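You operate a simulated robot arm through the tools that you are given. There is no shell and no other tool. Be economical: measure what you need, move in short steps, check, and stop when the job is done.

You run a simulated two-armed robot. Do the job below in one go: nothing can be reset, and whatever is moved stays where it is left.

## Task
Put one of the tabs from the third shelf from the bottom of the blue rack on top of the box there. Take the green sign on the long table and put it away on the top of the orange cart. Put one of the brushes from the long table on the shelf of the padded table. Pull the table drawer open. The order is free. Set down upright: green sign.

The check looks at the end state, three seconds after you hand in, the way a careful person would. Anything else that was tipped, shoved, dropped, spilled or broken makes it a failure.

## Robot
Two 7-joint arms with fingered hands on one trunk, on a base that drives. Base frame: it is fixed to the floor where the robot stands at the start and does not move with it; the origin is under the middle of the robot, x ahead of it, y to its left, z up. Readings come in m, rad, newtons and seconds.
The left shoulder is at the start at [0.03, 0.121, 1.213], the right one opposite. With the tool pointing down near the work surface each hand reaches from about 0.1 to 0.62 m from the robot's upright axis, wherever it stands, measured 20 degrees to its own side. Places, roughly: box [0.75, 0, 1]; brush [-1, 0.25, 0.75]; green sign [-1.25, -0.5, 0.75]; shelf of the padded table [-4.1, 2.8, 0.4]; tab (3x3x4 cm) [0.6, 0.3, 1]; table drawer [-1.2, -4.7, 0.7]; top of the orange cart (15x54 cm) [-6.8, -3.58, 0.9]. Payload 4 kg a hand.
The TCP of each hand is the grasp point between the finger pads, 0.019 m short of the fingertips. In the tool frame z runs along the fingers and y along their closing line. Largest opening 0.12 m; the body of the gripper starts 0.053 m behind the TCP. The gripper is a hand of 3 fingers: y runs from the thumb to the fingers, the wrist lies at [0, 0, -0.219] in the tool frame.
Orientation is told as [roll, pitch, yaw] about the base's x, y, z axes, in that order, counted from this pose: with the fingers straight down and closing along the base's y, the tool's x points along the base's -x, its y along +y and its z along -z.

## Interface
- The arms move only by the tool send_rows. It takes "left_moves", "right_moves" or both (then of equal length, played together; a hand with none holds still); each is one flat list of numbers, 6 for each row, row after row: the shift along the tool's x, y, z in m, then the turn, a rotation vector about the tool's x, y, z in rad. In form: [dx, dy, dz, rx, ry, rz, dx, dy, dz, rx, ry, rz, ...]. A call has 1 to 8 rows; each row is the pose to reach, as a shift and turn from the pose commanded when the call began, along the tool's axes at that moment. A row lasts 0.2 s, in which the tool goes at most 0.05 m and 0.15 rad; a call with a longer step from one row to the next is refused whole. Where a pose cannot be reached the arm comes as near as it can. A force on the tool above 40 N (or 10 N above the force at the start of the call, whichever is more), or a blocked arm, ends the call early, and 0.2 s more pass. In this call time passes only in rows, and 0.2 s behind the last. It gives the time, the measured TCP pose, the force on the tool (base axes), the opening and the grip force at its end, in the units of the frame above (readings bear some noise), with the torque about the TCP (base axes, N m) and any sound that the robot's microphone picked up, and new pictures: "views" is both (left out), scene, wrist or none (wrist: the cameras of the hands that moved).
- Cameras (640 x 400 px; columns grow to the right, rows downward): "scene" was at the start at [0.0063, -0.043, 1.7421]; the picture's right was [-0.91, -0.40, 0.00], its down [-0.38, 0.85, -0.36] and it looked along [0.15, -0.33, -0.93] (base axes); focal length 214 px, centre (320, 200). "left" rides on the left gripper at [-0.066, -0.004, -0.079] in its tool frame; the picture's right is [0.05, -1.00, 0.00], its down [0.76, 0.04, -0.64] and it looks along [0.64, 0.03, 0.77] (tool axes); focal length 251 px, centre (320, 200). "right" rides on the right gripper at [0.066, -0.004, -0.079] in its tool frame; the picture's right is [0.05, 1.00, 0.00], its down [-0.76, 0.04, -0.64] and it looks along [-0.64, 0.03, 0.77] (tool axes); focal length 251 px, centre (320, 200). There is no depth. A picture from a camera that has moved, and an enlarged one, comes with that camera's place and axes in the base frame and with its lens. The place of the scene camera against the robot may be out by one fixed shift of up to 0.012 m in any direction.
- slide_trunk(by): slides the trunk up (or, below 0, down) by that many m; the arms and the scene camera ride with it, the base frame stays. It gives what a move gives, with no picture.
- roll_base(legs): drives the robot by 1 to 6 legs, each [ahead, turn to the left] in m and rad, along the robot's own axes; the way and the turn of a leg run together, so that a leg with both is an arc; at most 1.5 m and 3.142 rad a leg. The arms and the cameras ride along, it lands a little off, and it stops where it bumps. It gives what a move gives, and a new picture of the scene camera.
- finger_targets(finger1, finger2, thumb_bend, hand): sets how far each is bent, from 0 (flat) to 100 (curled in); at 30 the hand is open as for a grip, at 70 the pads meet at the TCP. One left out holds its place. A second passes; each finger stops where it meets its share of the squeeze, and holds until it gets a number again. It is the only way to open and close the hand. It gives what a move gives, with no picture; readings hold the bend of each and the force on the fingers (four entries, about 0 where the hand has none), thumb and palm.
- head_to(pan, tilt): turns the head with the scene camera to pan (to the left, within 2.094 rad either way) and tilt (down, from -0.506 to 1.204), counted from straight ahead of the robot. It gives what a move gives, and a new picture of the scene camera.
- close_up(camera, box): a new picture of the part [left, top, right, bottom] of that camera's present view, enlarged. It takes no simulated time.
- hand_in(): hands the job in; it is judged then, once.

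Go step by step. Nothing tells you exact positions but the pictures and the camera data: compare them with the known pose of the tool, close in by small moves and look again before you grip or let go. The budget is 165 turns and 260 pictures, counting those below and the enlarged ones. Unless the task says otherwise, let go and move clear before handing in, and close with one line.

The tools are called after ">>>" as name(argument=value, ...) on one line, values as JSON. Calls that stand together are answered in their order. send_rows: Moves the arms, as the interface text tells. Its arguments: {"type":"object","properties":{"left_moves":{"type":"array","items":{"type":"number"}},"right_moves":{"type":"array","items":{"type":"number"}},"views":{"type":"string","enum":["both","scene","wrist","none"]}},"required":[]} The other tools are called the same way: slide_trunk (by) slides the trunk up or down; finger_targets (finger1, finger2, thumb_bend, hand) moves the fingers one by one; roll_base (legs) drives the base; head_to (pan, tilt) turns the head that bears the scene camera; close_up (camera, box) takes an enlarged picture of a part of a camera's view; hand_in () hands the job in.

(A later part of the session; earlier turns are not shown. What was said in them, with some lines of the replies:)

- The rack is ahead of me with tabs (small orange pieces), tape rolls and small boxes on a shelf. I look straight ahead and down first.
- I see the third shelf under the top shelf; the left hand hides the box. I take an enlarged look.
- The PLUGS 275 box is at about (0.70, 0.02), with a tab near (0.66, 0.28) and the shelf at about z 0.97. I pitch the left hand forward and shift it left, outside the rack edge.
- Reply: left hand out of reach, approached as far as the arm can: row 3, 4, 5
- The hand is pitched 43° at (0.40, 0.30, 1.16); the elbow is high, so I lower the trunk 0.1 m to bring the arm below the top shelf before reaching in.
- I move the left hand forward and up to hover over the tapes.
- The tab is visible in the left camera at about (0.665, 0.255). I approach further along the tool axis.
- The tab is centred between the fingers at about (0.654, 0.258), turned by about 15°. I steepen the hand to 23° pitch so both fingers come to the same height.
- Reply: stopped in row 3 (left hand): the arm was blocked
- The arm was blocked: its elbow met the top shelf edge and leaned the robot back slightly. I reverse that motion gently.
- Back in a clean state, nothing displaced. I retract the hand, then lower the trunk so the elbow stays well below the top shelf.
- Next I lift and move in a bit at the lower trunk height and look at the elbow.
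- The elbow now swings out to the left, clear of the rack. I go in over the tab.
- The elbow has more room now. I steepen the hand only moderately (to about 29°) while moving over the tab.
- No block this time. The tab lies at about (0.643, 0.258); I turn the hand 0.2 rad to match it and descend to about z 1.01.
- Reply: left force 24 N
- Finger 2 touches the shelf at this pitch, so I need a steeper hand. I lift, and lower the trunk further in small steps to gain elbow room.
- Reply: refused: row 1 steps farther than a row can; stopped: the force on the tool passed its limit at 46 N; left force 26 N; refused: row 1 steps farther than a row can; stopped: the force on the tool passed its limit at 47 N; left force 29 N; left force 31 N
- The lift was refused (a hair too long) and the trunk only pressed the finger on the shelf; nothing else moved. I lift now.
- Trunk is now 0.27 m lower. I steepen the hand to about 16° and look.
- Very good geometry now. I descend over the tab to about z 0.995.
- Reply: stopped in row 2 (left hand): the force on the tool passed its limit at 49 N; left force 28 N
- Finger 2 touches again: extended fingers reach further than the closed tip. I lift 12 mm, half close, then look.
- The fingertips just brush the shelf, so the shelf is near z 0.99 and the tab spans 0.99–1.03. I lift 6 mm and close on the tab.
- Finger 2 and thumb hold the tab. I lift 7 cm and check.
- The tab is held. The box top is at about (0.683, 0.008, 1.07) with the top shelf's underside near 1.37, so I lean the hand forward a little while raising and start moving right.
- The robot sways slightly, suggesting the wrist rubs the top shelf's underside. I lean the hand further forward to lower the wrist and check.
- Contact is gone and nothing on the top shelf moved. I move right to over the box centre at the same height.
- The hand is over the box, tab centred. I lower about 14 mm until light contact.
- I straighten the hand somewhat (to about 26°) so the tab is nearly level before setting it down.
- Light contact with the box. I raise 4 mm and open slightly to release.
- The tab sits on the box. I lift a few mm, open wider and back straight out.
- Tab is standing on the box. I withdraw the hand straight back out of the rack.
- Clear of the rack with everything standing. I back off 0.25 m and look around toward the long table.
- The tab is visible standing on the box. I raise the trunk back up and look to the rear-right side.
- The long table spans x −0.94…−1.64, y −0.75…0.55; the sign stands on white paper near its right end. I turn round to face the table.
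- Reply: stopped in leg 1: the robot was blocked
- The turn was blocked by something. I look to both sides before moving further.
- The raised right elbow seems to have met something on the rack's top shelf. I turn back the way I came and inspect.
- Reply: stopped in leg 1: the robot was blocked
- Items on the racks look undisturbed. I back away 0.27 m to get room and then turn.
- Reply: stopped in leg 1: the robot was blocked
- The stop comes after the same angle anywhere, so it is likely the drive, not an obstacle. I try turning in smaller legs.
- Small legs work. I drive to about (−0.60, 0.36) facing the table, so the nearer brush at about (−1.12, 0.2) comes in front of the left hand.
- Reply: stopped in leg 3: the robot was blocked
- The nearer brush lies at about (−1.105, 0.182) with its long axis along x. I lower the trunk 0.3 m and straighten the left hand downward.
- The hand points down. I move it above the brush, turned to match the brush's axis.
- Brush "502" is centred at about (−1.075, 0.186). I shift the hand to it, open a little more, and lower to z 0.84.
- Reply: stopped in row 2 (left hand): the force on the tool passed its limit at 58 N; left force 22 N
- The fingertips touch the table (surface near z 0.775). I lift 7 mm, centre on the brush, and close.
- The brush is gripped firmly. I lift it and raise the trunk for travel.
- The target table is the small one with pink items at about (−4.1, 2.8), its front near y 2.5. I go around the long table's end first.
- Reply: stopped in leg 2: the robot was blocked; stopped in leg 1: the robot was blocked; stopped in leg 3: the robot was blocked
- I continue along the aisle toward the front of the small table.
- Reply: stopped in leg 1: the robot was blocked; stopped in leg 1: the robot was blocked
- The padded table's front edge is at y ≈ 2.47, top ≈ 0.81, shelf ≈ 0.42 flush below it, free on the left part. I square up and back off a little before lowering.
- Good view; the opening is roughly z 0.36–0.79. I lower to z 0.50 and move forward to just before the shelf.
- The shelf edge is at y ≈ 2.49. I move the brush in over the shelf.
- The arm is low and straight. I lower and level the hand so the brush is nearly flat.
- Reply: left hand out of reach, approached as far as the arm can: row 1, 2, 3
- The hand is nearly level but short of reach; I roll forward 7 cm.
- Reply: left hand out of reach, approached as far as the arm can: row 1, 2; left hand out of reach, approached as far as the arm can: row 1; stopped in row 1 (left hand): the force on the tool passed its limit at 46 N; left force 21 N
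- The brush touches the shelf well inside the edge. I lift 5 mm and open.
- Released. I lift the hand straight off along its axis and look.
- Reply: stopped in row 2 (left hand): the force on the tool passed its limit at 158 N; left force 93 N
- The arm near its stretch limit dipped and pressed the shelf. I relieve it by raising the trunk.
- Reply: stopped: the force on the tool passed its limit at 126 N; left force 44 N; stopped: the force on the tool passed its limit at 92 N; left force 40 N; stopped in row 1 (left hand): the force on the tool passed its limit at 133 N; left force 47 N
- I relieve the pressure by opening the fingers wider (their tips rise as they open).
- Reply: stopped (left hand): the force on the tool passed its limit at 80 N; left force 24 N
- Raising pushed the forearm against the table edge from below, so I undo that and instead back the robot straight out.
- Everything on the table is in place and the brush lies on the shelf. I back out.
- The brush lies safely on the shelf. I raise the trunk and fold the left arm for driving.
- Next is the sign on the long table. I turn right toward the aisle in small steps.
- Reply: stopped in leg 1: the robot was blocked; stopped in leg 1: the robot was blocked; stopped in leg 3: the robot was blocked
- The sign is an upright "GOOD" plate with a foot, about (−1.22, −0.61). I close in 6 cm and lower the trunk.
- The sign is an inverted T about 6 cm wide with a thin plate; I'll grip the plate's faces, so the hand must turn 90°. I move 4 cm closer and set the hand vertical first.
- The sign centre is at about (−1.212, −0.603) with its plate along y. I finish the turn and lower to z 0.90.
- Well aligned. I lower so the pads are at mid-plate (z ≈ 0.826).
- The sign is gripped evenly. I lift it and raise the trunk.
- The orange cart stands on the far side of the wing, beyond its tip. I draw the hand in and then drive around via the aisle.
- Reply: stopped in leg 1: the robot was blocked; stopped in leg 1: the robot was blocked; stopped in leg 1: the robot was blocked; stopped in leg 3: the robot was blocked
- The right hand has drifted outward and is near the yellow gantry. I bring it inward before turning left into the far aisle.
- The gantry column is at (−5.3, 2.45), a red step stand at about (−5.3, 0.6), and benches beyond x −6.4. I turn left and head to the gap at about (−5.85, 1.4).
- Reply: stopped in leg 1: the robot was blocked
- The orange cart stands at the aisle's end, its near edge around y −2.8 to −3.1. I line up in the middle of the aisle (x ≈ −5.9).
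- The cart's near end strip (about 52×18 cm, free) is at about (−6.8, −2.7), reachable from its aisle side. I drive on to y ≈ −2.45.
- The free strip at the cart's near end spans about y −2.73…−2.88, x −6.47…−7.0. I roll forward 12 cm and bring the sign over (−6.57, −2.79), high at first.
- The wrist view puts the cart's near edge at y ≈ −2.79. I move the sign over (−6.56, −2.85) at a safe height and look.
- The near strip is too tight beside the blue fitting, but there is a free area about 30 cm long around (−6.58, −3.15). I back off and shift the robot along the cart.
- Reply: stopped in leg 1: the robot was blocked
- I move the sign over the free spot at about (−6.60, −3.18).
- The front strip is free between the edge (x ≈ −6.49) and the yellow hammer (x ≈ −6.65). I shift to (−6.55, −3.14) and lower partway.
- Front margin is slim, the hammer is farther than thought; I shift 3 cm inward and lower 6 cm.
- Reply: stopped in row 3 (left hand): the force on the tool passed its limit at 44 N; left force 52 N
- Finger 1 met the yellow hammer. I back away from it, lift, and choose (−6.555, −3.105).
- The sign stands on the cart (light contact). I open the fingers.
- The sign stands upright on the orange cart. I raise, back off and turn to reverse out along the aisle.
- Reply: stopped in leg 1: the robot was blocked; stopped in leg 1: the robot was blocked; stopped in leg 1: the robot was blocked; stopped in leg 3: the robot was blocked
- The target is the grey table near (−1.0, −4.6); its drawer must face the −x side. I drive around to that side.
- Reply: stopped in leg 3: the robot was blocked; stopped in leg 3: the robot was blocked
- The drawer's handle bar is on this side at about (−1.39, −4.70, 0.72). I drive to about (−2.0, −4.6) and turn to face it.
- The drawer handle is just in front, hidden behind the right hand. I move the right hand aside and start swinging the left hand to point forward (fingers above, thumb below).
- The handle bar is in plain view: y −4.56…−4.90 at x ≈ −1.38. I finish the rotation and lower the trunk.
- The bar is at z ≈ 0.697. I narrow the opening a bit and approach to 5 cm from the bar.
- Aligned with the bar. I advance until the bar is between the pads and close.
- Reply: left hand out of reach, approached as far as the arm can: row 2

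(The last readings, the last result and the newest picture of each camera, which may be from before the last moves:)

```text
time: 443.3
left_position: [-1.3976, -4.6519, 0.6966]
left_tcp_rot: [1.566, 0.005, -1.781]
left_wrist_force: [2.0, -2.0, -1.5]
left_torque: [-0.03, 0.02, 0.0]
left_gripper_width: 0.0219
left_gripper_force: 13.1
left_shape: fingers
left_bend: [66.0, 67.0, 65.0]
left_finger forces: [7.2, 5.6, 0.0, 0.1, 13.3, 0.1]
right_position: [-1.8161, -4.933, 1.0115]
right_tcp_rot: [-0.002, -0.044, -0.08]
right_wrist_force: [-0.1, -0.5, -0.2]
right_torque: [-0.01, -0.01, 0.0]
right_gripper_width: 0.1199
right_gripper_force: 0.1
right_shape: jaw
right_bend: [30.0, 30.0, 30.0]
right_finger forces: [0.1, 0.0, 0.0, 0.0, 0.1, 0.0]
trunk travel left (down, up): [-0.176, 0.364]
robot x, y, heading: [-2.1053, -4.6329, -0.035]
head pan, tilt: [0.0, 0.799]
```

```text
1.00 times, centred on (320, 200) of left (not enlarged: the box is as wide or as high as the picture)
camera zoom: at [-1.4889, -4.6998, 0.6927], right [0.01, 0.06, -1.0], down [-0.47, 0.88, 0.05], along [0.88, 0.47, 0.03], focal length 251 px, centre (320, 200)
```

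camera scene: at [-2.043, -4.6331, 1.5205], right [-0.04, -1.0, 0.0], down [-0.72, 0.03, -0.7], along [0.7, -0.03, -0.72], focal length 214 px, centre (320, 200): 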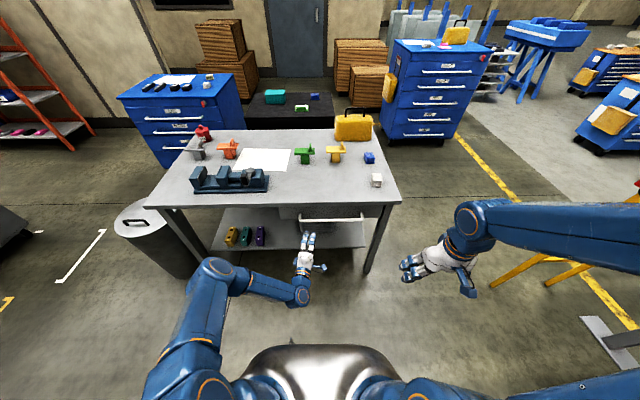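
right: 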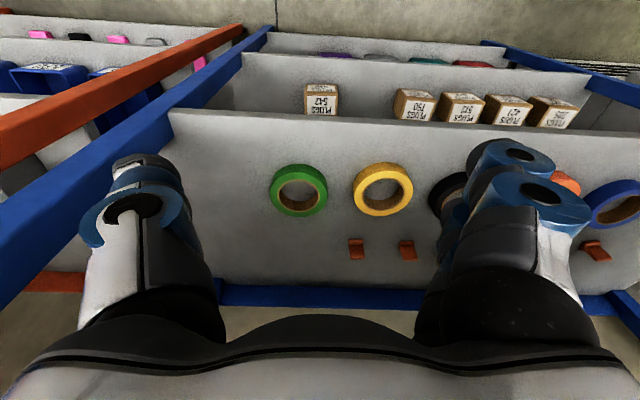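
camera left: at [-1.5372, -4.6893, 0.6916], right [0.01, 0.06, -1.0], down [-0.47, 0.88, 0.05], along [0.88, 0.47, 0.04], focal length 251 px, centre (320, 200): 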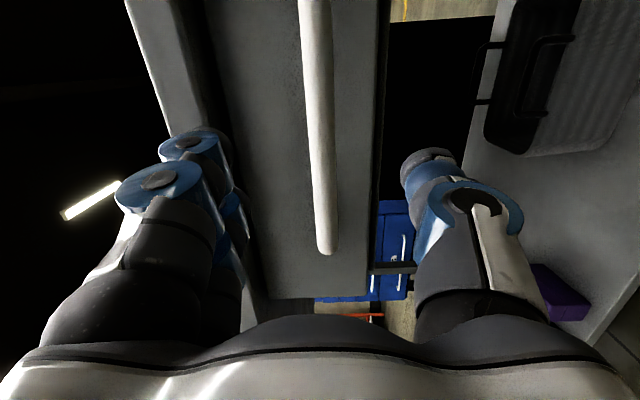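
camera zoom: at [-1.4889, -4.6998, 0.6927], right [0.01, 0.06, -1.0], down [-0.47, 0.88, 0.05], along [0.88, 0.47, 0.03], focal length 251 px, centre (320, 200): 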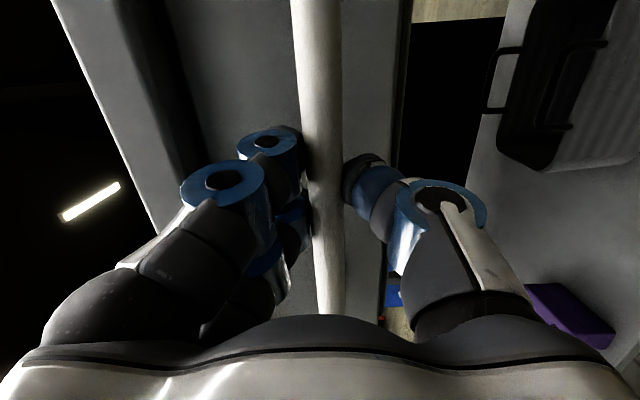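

The bar is held. I squeeze firmer and pull back gently with the arm.

>>> finger_targets(hand="left", finger1=90, finger2=90, thumb_bend=90)

>>> send_rows(left_moves=[-0.005, 0, -0.0245, 0, 0, 0, -0.0104, 0, -0.049, 0, 0, 0, -0.0156, 0, -0.073, 0, 0, 0, -0.021, 0, -0.098, 0, 0, 0, -0.026, 0, -0.122, 0, 0, 0, -0.031, 0, -0.147, 0, 0, 0])

```text
time: 444.3
left_position: [-1.398, -4.6513, 0.6972]
left_tcp_rot: [1.566, 0.005, -1.78]
left_wrist_force: [2.1, -4.2, -1.3]
left_torque: [-0.03, -0.1, -0.07]
left_gripper_width: 0.0208
left_gripper_force: 24.0
left_shape: fingers
left_bend: [66.0, 67.0, 71.0]
left_finger forces: [12.2, 10.5, 0.0, 0.0, 25.1, 0.1]
right_position: [-1.8152, -4.9318, 1.0108]
right_tcp_rot: [-0.004, -0.042, -0.079]
right_wrist_force: [0.3, 0.3, 0.3]
right_torque: [-0.04, 0.02, 0.02]
right_gripper_width: 0.1201
right_gripper_force: 0.1
right_shape: jaw
right_bend: [30.0, 30.0, 30.0]
right_finger forces: [0.1, 0.1, 0.0, 0.0, 0.0, 0.1]
trunk travel left (down, up): [-0.176, 0.364]
robot x, y, heading: [-2.1099, -4.6396, -0.038]
head pan, tilt: [0.0, 0.799]
```

```text
time: 445.7
left_position: [-1.5485, -4.6512, 0.6965]
left_tcp_rot: [1.563, 0.007, -1.779]
left_wrist_force: [-0.8, -3.5, -9.5]
left_torque: [-0.06, 0.02, -0.07]
left_gripper_width: 0.0211
left_gripper_force: 23.7
left_shape: fingers
left_bend: [66.0, 67.0, 72.0]
left_finger forces: [10.0, 8.9, 0.1, 0.0, 29.1, 0.0]
right_position: [-1.8159, -4.9331, 1.0122]
right_tcp_rot: [-0.003, -0.04, -0.077]
right_wrist_force: [0.7, -0.6, 0.2]
right_torque: [0.06, 0.0, 0.03]
right_gripper_width: 0.1199
right_gripper_force: 0.0
right_shape: jaw
right_bend: [30.0, 30.0, 30.0]
right_finger forces: [0.1, 0.1, 0.0, 0.0, 0.0, 0.1]
trunk travel left (down, up): [-0.176, 0.364]
robot x, y, heading: [-2.1071, -4.6395, -0.035]
head pan, tilt: [0.0, 0.799]
camera scene: at [-2.0427, -4.6326, 1.5204], right [-0.04, -1.0, 0.0], down [-0.72, 0.03, -0.7], along [0.7, -0.03, -0.72], focal length 214 px, centre (320, 200)
camera left: at [-1.64, -4.6981, 0.6936], right [0.01, 0.06, -1.0], down [-0.47, 0.88, 0.05], along [0.88, 0.47, 0.03], focal length 251 px, centre (320, 200)
```

scene: 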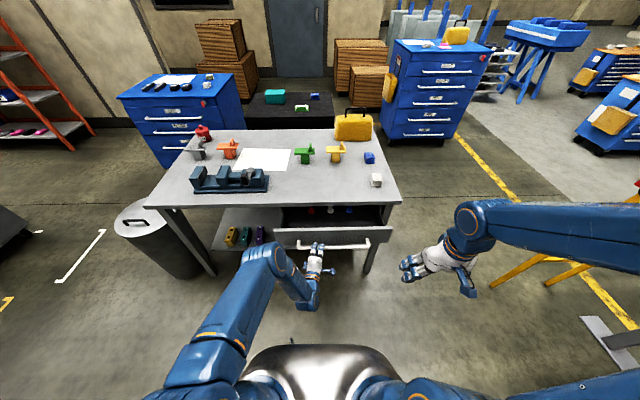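
left: 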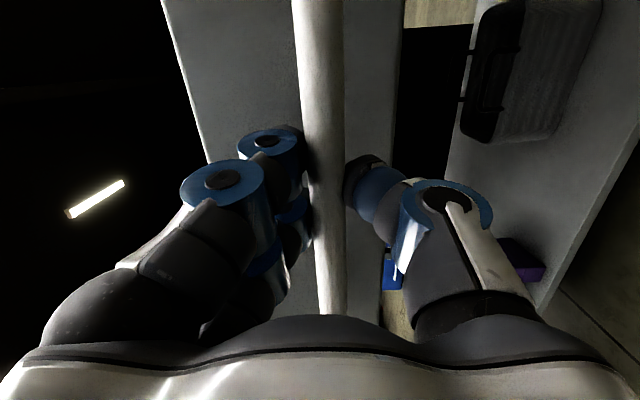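

The drawer slides open (15 cm). I pull a further 10 cm.

>>> send_rows(left_moves=[-0.005, 0, -0.0245, 0, 0, 0, -0.0104, 0, -0.049, 0, 0, 0, -0.0156, 0, -0.073, 0, 0, 0, -0.021, 0, -0.098, 0, 0, 0], views="scene")

```text
time: 446.7
left_position: [-1.6496, -4.6511, 0.6995]
left_tcp_rot: [1.564, 0.007, -1.777]
left_wrist_force: [-0.8, 16.8, -18.2]
left_torque: [0.18, 0.15, 0.1]
left_gripper_width: 0.0204
left_gripper_force: 26.0
left_shape: fingers
left_bend: [67.0, 74.0, 74.0]
left_finger forces: [8.6, 8.1, 0.1, 0.0, 34.5, 0.1]
right_position: [-1.8154, -4.9311, 1.0122]
right_tcp_rot: [-0.003, -0.042, -0.077]
right_wrist_force: [0.9, -0.4, 0.2]
right_torque: [0.0, 0.0, 0.01]
right_gripper_width: 0.1197
right_gripper_force: 0.0
right_shape: jaw
right_bend: [30.0, 30.0, 30.0]
right_finger forces: [0.0, 0.0, 0.1, 0.0, 0.0, 0.0]
trunk travel left (down, up): [-0.176, 0.364]
robot x, y, heading: [-2.1081, -4.6367, -0.039]
head pan, tilt: [0.0, 0.799]
camera scene: at [-2.0422, -4.6305, 1.5204], right [-0.04, -1.0, 0.0], down [-0.72, 0.03, -0.7], along [0.7, -0.03, -0.72], focal length 214 px, centre (320, 200)
```

scene: 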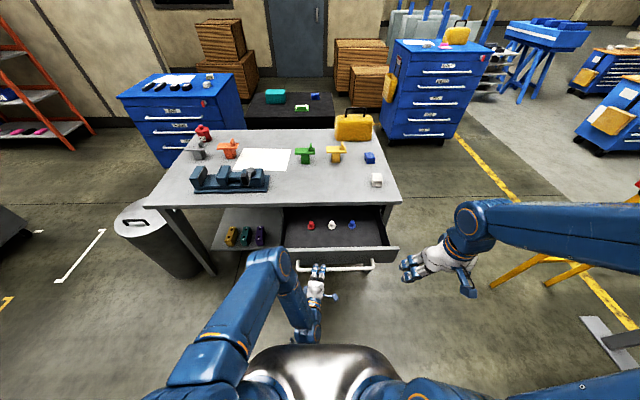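

The drawer is open about 25 cm. I release the bar and withdraw the hand.

>>> finger_targets(hand="left", finger1=42, finger2=42, thumb_bend=42)

>>> roll_base(legs=[[-0.15, 0]])

```text
time: 447.7
left_position: [-1.6493, -4.653, 0.7003]
left_tcp_rot: [1.568, 0.005, -1.78]
left_wrist_force: [-0.1, -0.6, -0.9]
left_torque: [0.0, -0.02, -0.02]
left_gripper_width: 0.0926
left_gripper_force: 0.1
left_shape: fingers
left_bend: [42.0, 42.0, 42.0]
left_finger forces: [0.1, 0.0, 0.0, 0.0, 0.1, 0.0]
right_position: [-1.8157, -4.9326, 1.0119]
right_tcp_rot: [-0.004, -0.041, -0.076]
right_wrist_force: [-0.2, 0.1, -0.5]
right_torque: [-0.02, -0.02, -0.02]
right_gripper_width: 0.1201
right_gripper_force: 0.1
right_shape: jaw
right_bend: [30.0, 30.0, 30.0]
right_finger forces: [0.1, 0.1, 0.0, 0.0, 0.0, 0.0]
trunk travel left (down, up): [-0.176, 0.364]
robot x, y, heading: [-2.109, -4.6389, -0.038]
head pan, tilt: [0.0, 0.799]
```

```text
time: 449.1
left_position: [-1.8009, -4.6472, 0.7008]
left_tcp_rot: [1.567, 0.004, -1.782]
left_wrist_force: [-0.4, -0.5, -0.3]
left_torque: [-0.04, 0.03, -0.01]
left_gripper_width: 0.0927
left_gripper_force: 0.1
left_shape: fingers
left_bend: [42.0, 42.0, 42.0]
left_finger forces: [0.0, 0.0, 0.1, 0.0, 0.0, 0.0]
right_position: [-1.9683, -4.9278, 1.0126]
right_tcp_rot: [-0.003, -0.043, -0.079]
right_wrist_force: [-0.1, 0.2, -0.1]
right_torque: [0.0, -0.02, 0.0]
right_gripper_width: 0.12
right_gripper_force: 0.1
right_shape: jaw
right_bend: [30.0, 30.0, 30.0]
right_finger forces: [0.1, 0.0, 0.1, 0.0, 0.1, 0.1]
trunk travel left (down, up): [-0.176, 0.364]
robot x, y, heading: [-2.2576, -4.6351, -0.036]
head pan, tilt: [0.0, 0.799]
camera scene: at [-2.1962, -4.6266, 1.5207], right [-0.04, -1.0, 0.0], down [-0.72, 0.03, -0.7], along [0.7, -0.03, -0.72], focal length 214 px, centre (320, 200)
```

scene: 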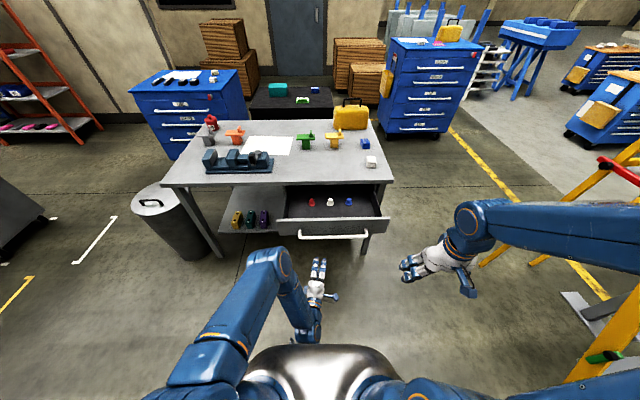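

The drawer stays open with its contents undisturbed. The tab was last seen on its box, the brush on the shelf and the sign upright on the cart, so I hand in.

>>> hand_in()

```text
The job is handed in.
```

All four parts are done and handed in: the tab is on the box, the sign stands upright on the orange cart, the brush is on the padded table's shelf, and the drawer is open about 25 cm. While setting down the sign, one finger pressed on the yellow hammer on the cart. It looked unmoved afterwards, but I couldn't confirm that.
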